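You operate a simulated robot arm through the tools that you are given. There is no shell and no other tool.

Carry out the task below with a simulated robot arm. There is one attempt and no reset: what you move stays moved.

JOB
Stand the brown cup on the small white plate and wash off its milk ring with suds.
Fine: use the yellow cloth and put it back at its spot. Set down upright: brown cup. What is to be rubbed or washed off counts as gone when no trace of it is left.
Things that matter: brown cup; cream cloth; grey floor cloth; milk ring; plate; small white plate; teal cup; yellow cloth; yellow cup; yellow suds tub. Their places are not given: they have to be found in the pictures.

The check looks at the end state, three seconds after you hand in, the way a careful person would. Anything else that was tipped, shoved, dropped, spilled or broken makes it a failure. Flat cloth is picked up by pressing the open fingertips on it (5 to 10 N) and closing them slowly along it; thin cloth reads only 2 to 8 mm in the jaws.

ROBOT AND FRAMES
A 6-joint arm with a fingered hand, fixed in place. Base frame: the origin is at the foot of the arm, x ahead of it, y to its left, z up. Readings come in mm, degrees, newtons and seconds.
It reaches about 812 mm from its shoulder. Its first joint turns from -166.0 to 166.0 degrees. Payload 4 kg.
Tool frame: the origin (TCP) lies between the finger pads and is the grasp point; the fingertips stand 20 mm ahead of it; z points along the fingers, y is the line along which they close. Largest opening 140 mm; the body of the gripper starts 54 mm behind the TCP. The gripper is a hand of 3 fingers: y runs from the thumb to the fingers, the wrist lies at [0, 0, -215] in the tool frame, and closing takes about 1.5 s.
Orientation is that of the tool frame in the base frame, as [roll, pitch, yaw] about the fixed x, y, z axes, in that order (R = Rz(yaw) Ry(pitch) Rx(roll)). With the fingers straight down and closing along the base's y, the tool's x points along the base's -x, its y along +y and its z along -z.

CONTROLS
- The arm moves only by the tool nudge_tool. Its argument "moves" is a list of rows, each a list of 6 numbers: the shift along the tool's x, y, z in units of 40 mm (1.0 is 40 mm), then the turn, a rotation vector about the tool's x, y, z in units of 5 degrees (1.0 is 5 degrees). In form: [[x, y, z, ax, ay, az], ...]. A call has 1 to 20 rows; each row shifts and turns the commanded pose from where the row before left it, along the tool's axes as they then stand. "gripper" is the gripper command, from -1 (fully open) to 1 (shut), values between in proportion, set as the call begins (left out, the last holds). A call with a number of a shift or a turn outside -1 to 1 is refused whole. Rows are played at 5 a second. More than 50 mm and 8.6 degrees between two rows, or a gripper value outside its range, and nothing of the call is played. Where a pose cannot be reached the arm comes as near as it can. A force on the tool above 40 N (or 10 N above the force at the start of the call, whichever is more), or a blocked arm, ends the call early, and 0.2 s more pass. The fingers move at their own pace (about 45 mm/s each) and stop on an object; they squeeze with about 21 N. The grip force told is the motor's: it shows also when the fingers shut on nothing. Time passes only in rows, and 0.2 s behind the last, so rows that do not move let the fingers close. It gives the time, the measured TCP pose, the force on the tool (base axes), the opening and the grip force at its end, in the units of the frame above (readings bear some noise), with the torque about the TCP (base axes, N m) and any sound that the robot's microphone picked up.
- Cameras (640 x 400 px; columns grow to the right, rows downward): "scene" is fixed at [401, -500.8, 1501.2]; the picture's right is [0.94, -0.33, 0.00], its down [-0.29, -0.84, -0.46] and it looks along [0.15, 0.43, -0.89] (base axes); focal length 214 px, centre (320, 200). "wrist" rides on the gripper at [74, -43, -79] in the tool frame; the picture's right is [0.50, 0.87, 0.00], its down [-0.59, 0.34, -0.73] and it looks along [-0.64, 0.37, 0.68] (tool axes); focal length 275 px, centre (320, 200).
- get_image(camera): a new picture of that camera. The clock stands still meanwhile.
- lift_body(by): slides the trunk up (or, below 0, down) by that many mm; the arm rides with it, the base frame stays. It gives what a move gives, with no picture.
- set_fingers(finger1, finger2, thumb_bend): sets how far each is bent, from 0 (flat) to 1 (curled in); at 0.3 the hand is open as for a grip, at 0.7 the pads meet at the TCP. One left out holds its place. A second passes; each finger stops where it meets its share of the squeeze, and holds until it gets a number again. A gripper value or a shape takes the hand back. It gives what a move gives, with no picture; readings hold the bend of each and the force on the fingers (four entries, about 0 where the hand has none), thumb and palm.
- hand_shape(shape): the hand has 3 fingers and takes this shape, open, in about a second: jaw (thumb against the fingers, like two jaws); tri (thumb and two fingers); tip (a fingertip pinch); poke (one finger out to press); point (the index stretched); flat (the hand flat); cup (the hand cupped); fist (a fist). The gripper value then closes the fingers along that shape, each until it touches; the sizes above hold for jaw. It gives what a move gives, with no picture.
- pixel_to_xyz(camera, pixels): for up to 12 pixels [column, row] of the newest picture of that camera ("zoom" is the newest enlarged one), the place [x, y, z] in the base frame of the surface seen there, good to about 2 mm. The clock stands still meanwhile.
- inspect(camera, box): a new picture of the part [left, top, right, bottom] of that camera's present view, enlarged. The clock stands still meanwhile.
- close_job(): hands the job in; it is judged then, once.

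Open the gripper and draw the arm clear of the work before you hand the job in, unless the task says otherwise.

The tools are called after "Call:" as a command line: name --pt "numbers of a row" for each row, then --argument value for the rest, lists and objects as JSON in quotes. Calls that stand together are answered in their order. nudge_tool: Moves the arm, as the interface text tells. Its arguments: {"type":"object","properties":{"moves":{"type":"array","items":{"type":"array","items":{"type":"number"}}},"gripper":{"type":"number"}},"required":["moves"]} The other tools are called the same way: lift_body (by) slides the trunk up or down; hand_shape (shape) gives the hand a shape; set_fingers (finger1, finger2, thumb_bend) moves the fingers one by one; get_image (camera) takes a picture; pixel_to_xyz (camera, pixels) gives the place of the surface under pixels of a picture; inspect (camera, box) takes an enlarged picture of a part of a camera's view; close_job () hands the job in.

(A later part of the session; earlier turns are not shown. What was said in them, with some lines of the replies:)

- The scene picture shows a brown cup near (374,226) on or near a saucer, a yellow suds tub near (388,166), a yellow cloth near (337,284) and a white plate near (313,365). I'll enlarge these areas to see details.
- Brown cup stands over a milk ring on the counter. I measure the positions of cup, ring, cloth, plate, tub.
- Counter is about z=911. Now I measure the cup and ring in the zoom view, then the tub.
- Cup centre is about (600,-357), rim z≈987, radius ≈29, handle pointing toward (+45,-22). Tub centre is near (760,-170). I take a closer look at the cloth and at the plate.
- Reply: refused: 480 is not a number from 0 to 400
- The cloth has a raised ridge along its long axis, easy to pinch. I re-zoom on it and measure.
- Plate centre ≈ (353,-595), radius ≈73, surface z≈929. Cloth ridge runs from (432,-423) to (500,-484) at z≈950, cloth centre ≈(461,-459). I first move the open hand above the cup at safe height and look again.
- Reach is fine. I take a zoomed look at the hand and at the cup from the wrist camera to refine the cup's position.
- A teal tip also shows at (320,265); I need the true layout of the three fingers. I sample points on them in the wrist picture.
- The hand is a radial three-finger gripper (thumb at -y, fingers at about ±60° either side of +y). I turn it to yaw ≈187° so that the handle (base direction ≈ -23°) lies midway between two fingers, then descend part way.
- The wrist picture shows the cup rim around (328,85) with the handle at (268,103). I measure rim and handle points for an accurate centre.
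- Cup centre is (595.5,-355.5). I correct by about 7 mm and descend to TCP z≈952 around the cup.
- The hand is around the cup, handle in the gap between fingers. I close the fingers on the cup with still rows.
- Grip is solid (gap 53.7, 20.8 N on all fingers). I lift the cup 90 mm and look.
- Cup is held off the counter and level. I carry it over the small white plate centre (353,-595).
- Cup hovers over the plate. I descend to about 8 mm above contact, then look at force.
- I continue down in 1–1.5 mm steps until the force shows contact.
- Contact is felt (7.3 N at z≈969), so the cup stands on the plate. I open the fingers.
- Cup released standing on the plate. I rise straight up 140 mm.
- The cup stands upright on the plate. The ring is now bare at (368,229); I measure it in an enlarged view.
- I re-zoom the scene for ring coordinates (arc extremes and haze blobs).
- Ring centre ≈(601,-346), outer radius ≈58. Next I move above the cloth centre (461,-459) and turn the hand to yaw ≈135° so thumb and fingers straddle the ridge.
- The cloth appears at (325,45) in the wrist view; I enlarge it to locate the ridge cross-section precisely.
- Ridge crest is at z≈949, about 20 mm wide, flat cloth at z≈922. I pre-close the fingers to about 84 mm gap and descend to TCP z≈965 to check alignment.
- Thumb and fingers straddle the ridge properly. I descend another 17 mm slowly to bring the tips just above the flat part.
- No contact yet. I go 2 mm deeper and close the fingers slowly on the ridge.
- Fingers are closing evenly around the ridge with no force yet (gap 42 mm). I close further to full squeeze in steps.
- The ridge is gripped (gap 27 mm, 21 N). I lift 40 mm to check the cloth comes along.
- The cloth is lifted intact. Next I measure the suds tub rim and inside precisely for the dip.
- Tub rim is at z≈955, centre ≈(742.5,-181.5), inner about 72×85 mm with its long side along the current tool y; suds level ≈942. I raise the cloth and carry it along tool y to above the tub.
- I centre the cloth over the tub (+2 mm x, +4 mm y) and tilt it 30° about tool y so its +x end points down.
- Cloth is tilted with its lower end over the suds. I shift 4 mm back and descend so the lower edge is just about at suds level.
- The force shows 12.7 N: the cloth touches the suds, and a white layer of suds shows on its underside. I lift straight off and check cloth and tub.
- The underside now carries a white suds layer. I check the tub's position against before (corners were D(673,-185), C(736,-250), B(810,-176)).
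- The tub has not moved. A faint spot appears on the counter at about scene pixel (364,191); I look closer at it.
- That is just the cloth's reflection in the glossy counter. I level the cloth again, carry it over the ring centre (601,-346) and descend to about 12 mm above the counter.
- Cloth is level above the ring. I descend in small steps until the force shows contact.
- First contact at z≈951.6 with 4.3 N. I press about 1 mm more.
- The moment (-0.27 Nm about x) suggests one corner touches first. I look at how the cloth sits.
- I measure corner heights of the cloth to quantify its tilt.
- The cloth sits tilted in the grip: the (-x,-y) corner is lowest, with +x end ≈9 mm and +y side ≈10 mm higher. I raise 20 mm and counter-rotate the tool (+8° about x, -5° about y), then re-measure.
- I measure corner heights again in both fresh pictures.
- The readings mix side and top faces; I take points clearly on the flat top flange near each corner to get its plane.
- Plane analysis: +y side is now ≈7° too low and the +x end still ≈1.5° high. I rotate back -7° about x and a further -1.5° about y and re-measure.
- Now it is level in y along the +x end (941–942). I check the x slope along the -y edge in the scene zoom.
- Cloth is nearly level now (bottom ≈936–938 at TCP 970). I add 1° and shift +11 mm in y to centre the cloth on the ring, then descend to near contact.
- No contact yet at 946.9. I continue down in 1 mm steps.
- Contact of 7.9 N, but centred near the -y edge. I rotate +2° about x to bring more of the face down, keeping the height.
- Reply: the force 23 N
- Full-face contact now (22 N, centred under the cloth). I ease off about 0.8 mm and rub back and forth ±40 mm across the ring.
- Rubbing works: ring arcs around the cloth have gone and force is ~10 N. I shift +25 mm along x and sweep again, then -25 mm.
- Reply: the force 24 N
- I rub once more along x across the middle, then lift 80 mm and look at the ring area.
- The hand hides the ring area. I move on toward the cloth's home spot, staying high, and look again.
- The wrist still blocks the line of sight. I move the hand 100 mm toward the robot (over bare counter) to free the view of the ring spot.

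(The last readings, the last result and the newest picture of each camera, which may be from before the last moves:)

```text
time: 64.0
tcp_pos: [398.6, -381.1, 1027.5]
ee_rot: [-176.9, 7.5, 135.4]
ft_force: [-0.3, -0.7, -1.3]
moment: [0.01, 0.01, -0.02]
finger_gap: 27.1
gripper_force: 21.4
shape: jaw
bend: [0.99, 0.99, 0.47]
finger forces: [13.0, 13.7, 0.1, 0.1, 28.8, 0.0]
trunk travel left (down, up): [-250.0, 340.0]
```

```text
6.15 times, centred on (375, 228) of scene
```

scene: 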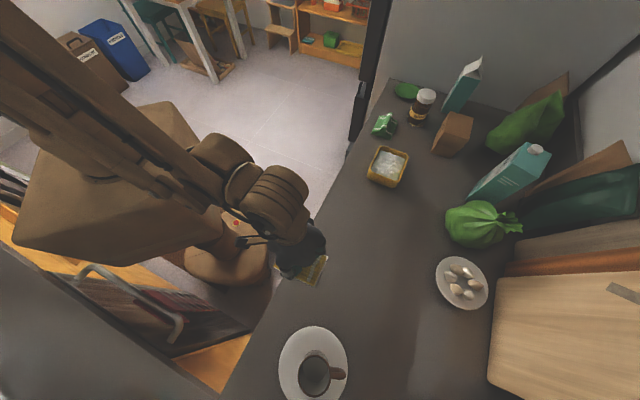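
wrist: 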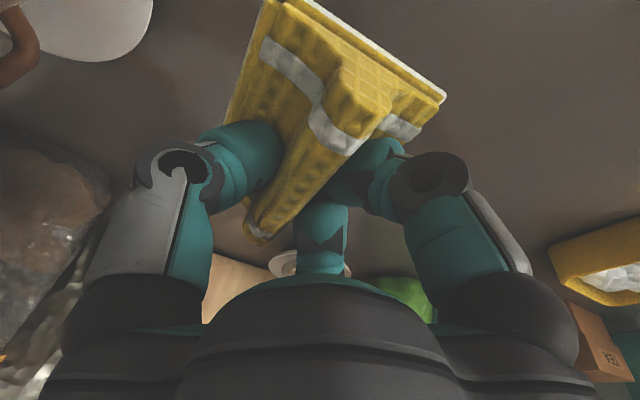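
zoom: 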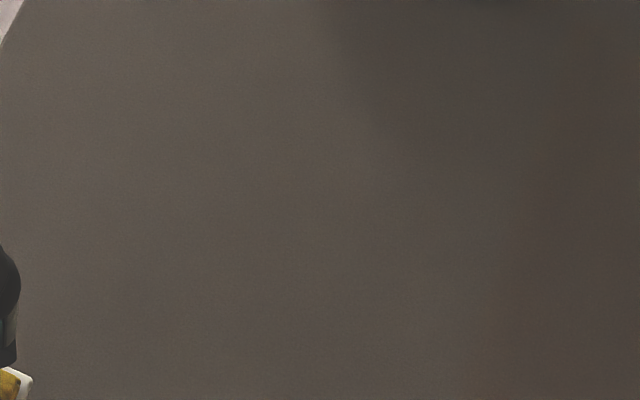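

The ring spot looks clean. I zoom tighter to make sure no faint trace is left anywhere in or around it.

Call:
inspect --camera "scene" --box '[344, 208, 370, 250]'

Call:
inspect --camera "scene" --box '[364, 208, 394, 250]'

Call:
inspect --camera "scene" --box '[320, 170, 440, 250]'

```text
9.52 times, centred on (357, 229) of scene
```

zoom: 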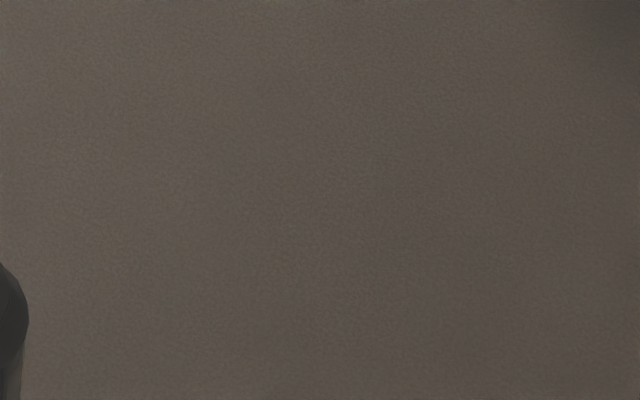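

```text
9.52 times, centred on (379, 229) of scene
```

zoom: 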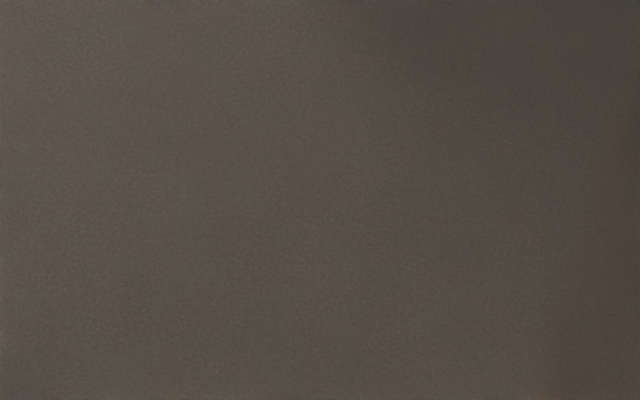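

```text
5.00 times, centred on (380, 210) of scene
```

zoom: 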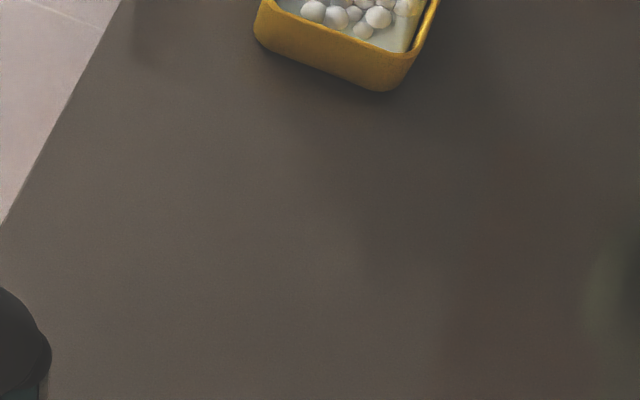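

No trace remains. Now I measure the cloth's present pose in the grip so that I can set it down on its original spot (centre 461,-459, axis -45°).

Call:
inspect --camera "scene" --box '[270, 235, 340, 295]'

Call:
get_image --camera "wrist"

```text
6.67 times, centred on (305, 265) of scene
```

zoom: 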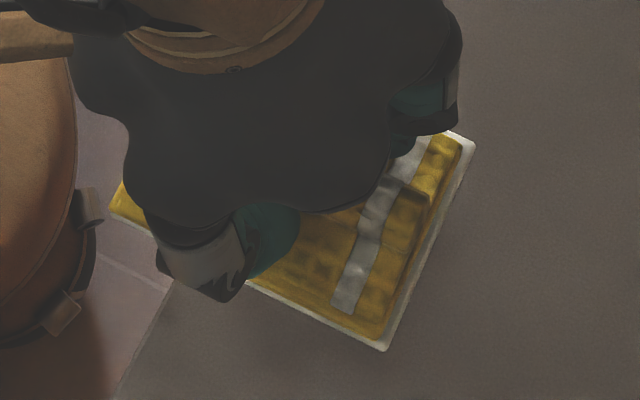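

```text
taken
```

wrist: 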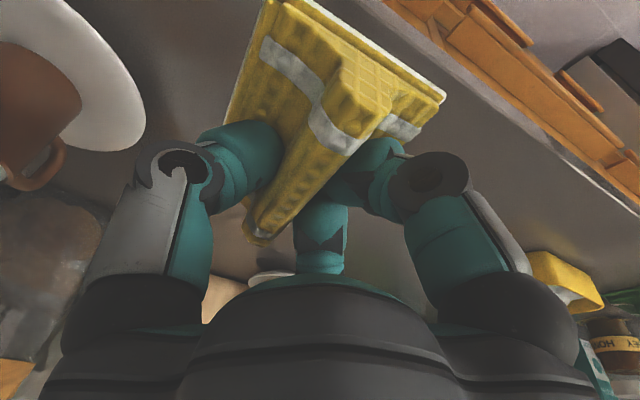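

I take corner points from both views.

Call:
pixel_to_xyz --camera "zoom" --pixels '[[382, 348], [384, 342], [380, 335], [472, 147], [469, 145], [462, 150], [112, 210], [118, 204], [430, 240], [300, 305], [420, 262], [455, 175]]'

Call:
pixel_to_xyz --camera "wrist" --pixels '[[440, 99], [443, 96], [430, 90], [400, 68], [350, 36], [320, 14], [258, 25], [245, 65], [228, 118], [300, 3], [268, 3], [370, 48]]'

```text
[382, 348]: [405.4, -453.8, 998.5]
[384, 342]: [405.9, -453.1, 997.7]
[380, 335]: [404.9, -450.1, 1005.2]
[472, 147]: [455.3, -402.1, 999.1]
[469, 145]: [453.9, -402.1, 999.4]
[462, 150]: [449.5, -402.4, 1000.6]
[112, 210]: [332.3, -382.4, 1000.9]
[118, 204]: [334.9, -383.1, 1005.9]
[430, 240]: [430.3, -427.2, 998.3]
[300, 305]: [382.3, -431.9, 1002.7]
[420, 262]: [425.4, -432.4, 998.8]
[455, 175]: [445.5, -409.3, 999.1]
```

```text
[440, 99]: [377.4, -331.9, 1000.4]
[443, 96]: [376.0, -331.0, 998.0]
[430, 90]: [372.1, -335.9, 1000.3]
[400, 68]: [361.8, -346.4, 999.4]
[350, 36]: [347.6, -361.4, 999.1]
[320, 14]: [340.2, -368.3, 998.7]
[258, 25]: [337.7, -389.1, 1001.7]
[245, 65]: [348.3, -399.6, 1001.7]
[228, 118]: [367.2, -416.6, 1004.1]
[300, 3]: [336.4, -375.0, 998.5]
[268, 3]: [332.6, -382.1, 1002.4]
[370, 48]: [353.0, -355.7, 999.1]
```

Cloth is level, centre at (392.5,-392.4), about 2° rotated from its original direction. I move so its centre comes to (461,-459.5), turn 2°, and lower to about 6 mm above contact.

Call:
nudge_tool --pt "-0.796 0.017 0.107 0 0 0.2" --pt "-0.796 0.017 0.107 0 0 0.2" --pt "-0.796 0 0.108 0 0 0" --pt "0.067 0.026 0.495 0 0 0" --pt "0.067 0.026 0.495 0 0 0" --pt "0.067 0.026 0.495 0 0 0" --pt "0.04 0.0155 0.297 0 0 0" --pt "0 0 0 0 0 0"

Call:
get_image --camera "wrist"

Call:
inspect --camera "scene" --box '[300, 245, 375, 310]'

```text
time: 65.8
tcp_pos: [467.0, -449.5, 954.8]
ee_rot: [-177.2, 7.5, 133.5]
ft_force: [0.2, -0.9, -0.2]
moment: [-0.03, 0.01, 0.0]
finger_gap: 27.1
gripper_force: 21.1
shape: jaw
bend: [0.99, 0.99, 0.47]
finger forces: [13.1, 13.5, 0.0, 0.1, 28.4, 0.0]
trunk travel left (down, up): [-250.0, 340.0]
```

```text
taken
```

wrist: 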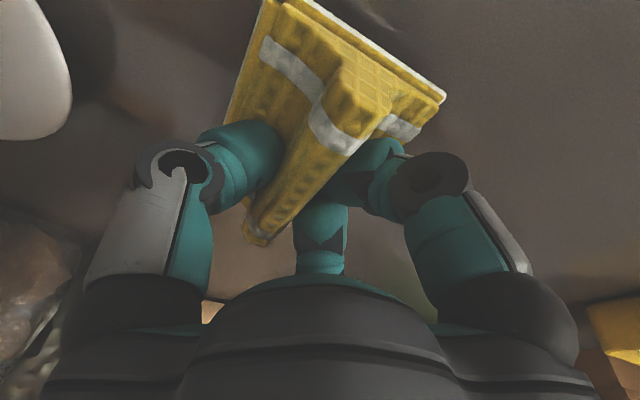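

```text
6.15 times, centred on (338, 278) of scene
```

zoom: 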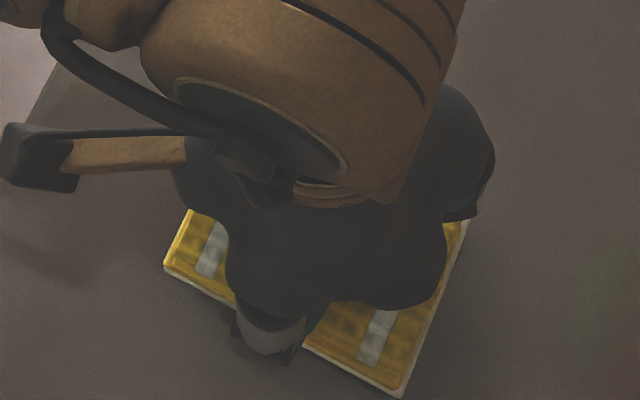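

Cloth hovers above its spot. I lower in small steps to light contact.

Call:
nudge_tool --pt "0.02 0.008 0.148 0 0 0" --pt "0.0067 0.0026 0.0495 0 0 0" --pt "0.0033 0.0013 0.025 0 0 0" --pt "0 0 0 0 0 0"

Call:
pixel_to_xyz --camera "zoom" --pixels '[[165, 265], [400, 393], [468, 225], [190, 212]]'

```text
time: 66.8
tcp_pos: [467.3, -449.1, 947.7]
ee_rot: [-177.1, 7.6, 133.4]
ft_force: [-0.3, 0.5, -0.9]
moment: [0.01, 0.0, -0.02]
finger_gap: 27.1
gripper_force: 21.1
shape: jaw
bend: [0.99, 0.99, 0.47]
finger forces: [13.0, 13.6, 0.1, 0.0, 28.4, 0.1]
trunk travel left (down, up): [-250.0, 340.0]
```

```text
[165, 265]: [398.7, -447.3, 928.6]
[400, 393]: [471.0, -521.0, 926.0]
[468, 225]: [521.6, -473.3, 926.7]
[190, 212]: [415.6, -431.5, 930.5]
```

Corners match the originals within 3 mm. I lower 3 mm more to touch.

Call:
nudge_tool --pt "0.0067 0.0026 0.0495 0 0 0" --pt "0.0033 0.0013 0.025 0 0 0" --pt "0 0 0 0 0 0"

```text
time: 67.6
tcp_pos: [466.6, -449.8, 945.3]
ee_rot: [-177.1, 7.5, 133.4]
ft_force: [0.9, -1.5, 9.5]
moment: [-0.23, 0.32, 0.07]
finger_gap: 27.2
gripper_force: 20.9
shape: jaw
bend: [0.99, 0.99, 0.47]
finger forces: [14.3, 14.5, 0.0, 0.0, 38.5, 0.0]
trunk travel left (down, up): [-250.0, 340.0]
```

Contact of 9.5 N. I back off about 0.8 mm and open the fingers slightly to let go of the ridge.

Call:
nudge_tool --pt "-0.0027 -0.001 -0.02 0 0 0" --pt "0 0 0 0 0 0" --pt "0 0 0 0 0 0" --pt "0 0 0 0 0 0" --gripper 0.4

Call:
get_image --camera "wrist"

```text
time: 68.6
tcp_pos: [468.7, -451.6, 944.3]
ee_rot: [-177.2, 7.6, 133.5]
ft_force: [1.2, -2.2, 2.6]
moment: [0.01, 0.06, -0.01]
finger_gap: 41.7
gripper_force: 0.0
shape: jaw
bend: [0.45, 0.43, 0.43]
finger forces: [2.9, 0.0, 0.1, 0.0, 0.1, 0.1]
trunk travel left (down, up): [-250.0, 340.0]
```

```text
taken
```

wrist: 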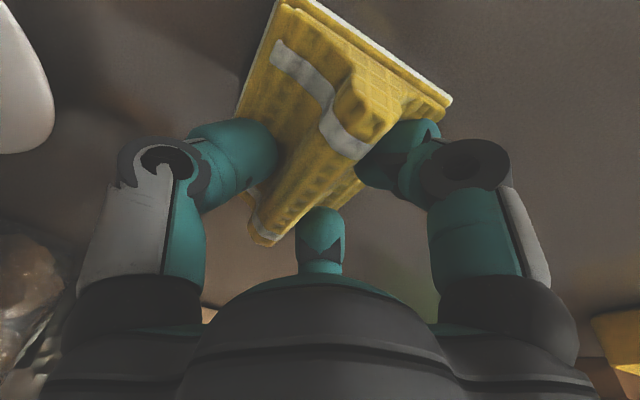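

The ridge is free (finger 1 still touches lightly, 2.9 N). I raise 5 mm, then open wider.

Call:
nudge_tool --pt "-0.0067 -0.0026 -0.0495 0 0 0" --pt "-0.01 -0.004 -0.0745 0 0 0" --pt "0 0 0 0 0 0"

Call:
nudge_tool --pt "0 0 0 0 0 0" --pt "0 0 0 0 0 0" --pt "0 0 0 0 0 0" --pt "0 0 0 0 0 0" --gripper -0.1

Call:
get_image --camera "wrist"

```text
time: 69.4
tcp_pos: [466.9, -450.4, 949.4]
ee_rot: [-177.2, 7.6, 133.4]
ft_force: [-0.3, 0.6, 0.3]
moment: [0.03, 0.04, 0.03]
finger_gap: 41.8
gripper_force: 0.1
shape: jaw
bend: [0.43, 0.43, 0.43]
finger forces: [0.1, 0.0, 0.0, 0.0, 0.0, 0.0]
trunk travel left (down, up): [-250.0, 340.0]
```

```text
time: 70.4
tcp_pos: [468.1, -449.1, 950.0]
ee_rot: [-177.2, 7.7, 133.4]
ft_force: [-0.4, -0.5, 1.7]
moment: [0.03, 0.02, 0.01]
finger_gap: 75.7
gripper_force: 0.0
shape: jaw
bend: [0.33, 0.32, 0.31]
finger forces: [1.9, 0.0, 0.2, 0.0, 0.1, 0.0]
trunk travel left (down, up): [-250.0, 340.0]
```

```text
taken
```

wrist: 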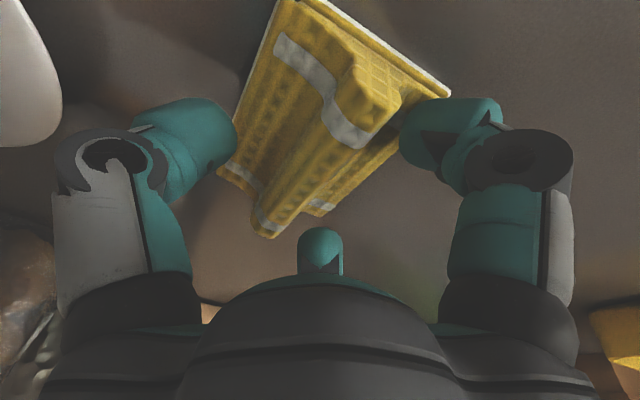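

Fingers are open around the ridge with only a slight touch. I rise straight up 100 mm.

Call:
nudge_tool --pt "-0.0134 -0.005 -0.099 0 0 0" --pt "-0.04 -0.0155 -0.297 0 0 0" --pt "-0.067 -0.026 -0.495 0 0 0" --pt "-0.1 -0.039 -0.74 0 0 0" --pt "-0.12 -0.046 -0.89 0 0 0" --pt "0 0 0 0 0 0"

Call:
get_image --camera "wrist"

Call:
get_image --camera "scene"

```text
time: 71.8
tcp_pos: [467.0, -450.9, 1052.6]
ee_rot: [-177.2, 7.6, 133.4]
ft_force: [0.7, -0.1, -0.1]
moment: [-0.01, 0.02, 0.01]
finger_gap: 76.3
gripper_force: 0.0
shape: jaw
bend: [0.32, 0.32, 0.31]
finger forces: [0.0, 0.1, 0.1, 0.0, 0.0, 0.1]
trunk travel left (down, up): [-250.0, 340.0]
```

```text
taken
```

wrist: 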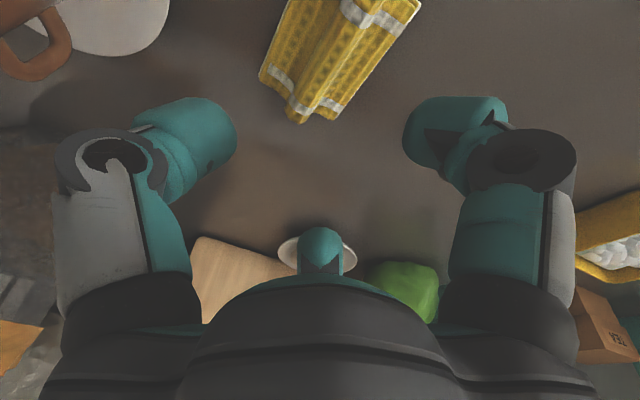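

```text
taken
```

scene: 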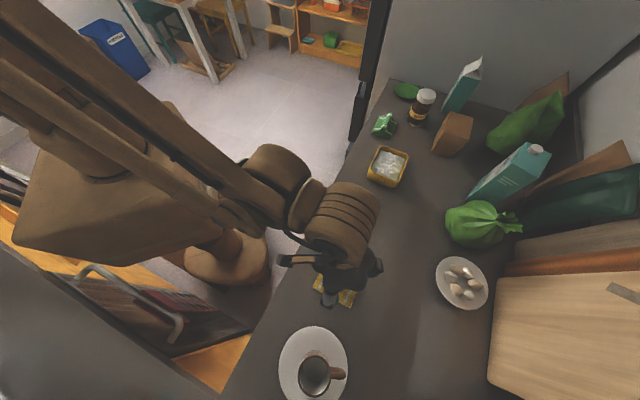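

Cloth stays on its spot. I rise further, level the hand, open it and withdraw toward the starting pose.

Call:
nudge_tool --pt "-0.12 -0.046 -0.89 0 0 0" --pt "-0.12 -0.046 -0.89 0 0 0" --pt "-0.12 -0.046 -0.89 0 0 0" --pt "0 0 0 -0.28 0.76 0" --pt "0 0 0 -0.28 0.76 0" --pt "0.906 0.13 0 0 0 0" --pt "0.906 0.13 0 0 0 0" --pt "0.906 0.13 0 0 0 0" --pt "0.906 0.13 0 0 0 0" --pt "0.906 0.13 0 0 0 0" --pt "0.906 0.13 0 0 0 0" --pt "0.906 0.13 0 0 0 0" --pt "0.906 0.13 0 0 0 0" --pt "0 0 0 0 0 0" --gripper -1

Call:
get_image --camera "scene"

Call:
inspect --camera "scene" --box '[305, 255, 369, 310]'

Call:
pixel_to_xyz --camera "zoom" --pixels '[[230, 60], [145, 245], [490, 185], [415, 388], [330, 180], [210, 125], [460, 240], [300, 160]]'

```text
time: 74.8
tcp_pos: [299.8, -211.9, 1160.6]
ee_rot: [-179.9, 0.0, 133.3]
ft_force: [0.5, 0.1, -0.3]
moment: [0.03, 0.03, -0.01]
finger_gap: 139.7
gripper_force: 0.0
shape: jaw
bend: [0.3, 0.3, 0.3]
finger forces: [0.1, 0.0, 0.0, 0.0, 0.1, 0.1]
trunk travel left (down, up): [-250.0, 340.0]
```

```text
taken
```

scene: 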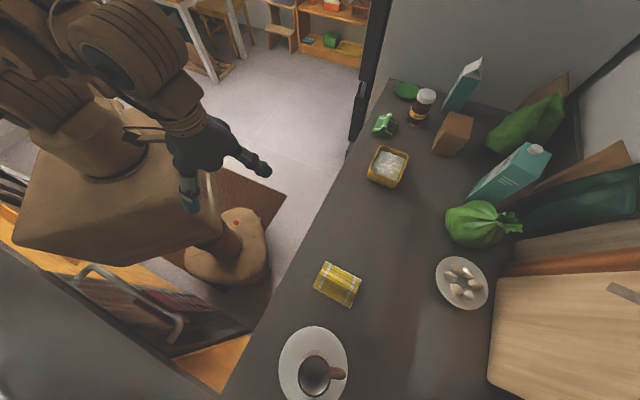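

```text
7.27 times, centred on (337, 282) of scene
```

zoom: 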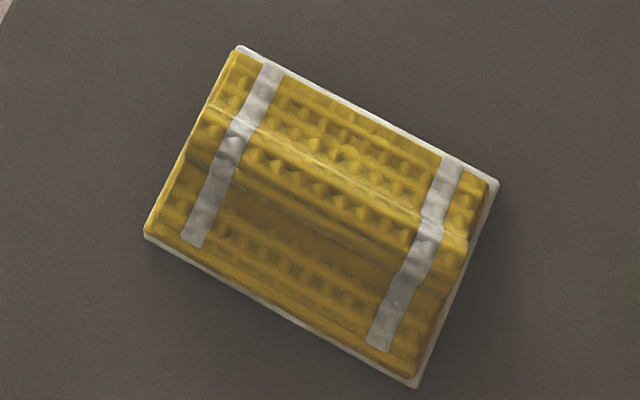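

```text
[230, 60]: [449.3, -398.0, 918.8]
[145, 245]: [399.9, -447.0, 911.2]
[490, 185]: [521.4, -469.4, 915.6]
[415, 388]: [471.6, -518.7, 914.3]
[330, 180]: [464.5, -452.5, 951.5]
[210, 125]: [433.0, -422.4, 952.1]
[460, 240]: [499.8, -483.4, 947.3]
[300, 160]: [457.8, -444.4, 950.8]
```

The cloth lies back on its spot within a few mm. Final check of the ring area, the cup on the plate, and the tub.

Call:
inspect --camera "scene" --box '[335, 195, 415, 260]'

Call:
inspect --camera "scene" --box '[265, 315, 365, 400]'

Call:
pixel_to_xyz --camera "zoom" --pixels '[[315, 54], [150, 260], [472, 260], [230, 300], [311, 235], [311, 100]]'

Call:
inspect --camera "scene" --box '[340, 70, 500, 200]'

```text
6.15 times, centred on (375, 228) of scene
```

zoom: 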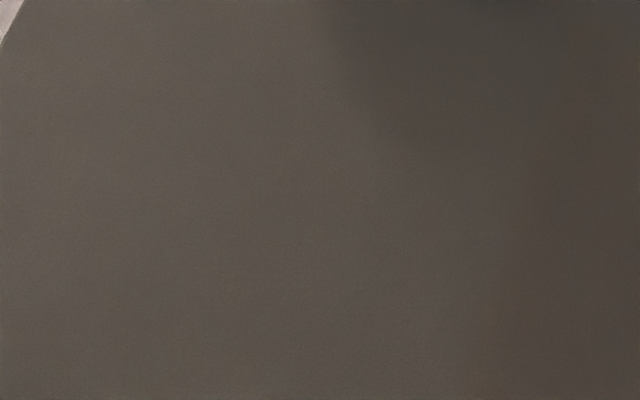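

```text
4.71 times, centred on (315, 358) of scene
```

zoom: 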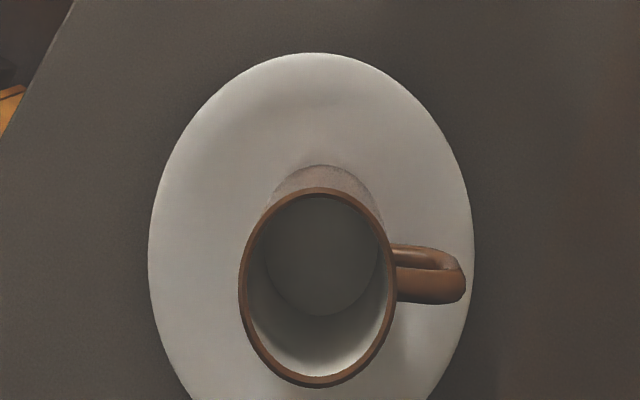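

```text
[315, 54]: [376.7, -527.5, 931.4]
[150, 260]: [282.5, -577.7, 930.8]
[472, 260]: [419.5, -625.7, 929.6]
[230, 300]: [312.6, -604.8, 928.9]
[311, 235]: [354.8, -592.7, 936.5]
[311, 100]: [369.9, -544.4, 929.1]
```

```text
3.08 times, centred on (420, 135) of scene
```

zoom: 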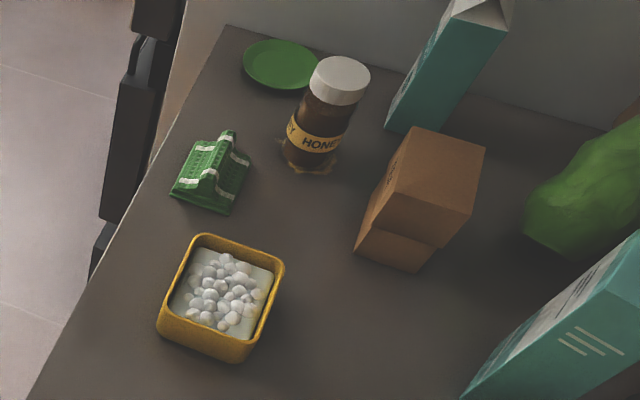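

The counter is clean, the brown cup stands upright on the small white plate, the yellow cloth is back on its spot, and the tub and other things are undisturbed. The hand is open and clear, so I hand in the job.

Call:
close_job

```text
The job is handed in.
```

The brown cup is standing upright on the small white plate, and its milk ring is washed off the counter. Close-up pictures of the spot showed no trace left.

I dipped the yellow cloth in the suds tub and rubbed the ring with it. The cloth is back on its spot, within about 3 mm of where it started, with some suds still on its underside.

The suds tub and small white plate measured the same as before, and nothing else looked moved in the pictures. I opened the hand and drew the arm clear before handing in.
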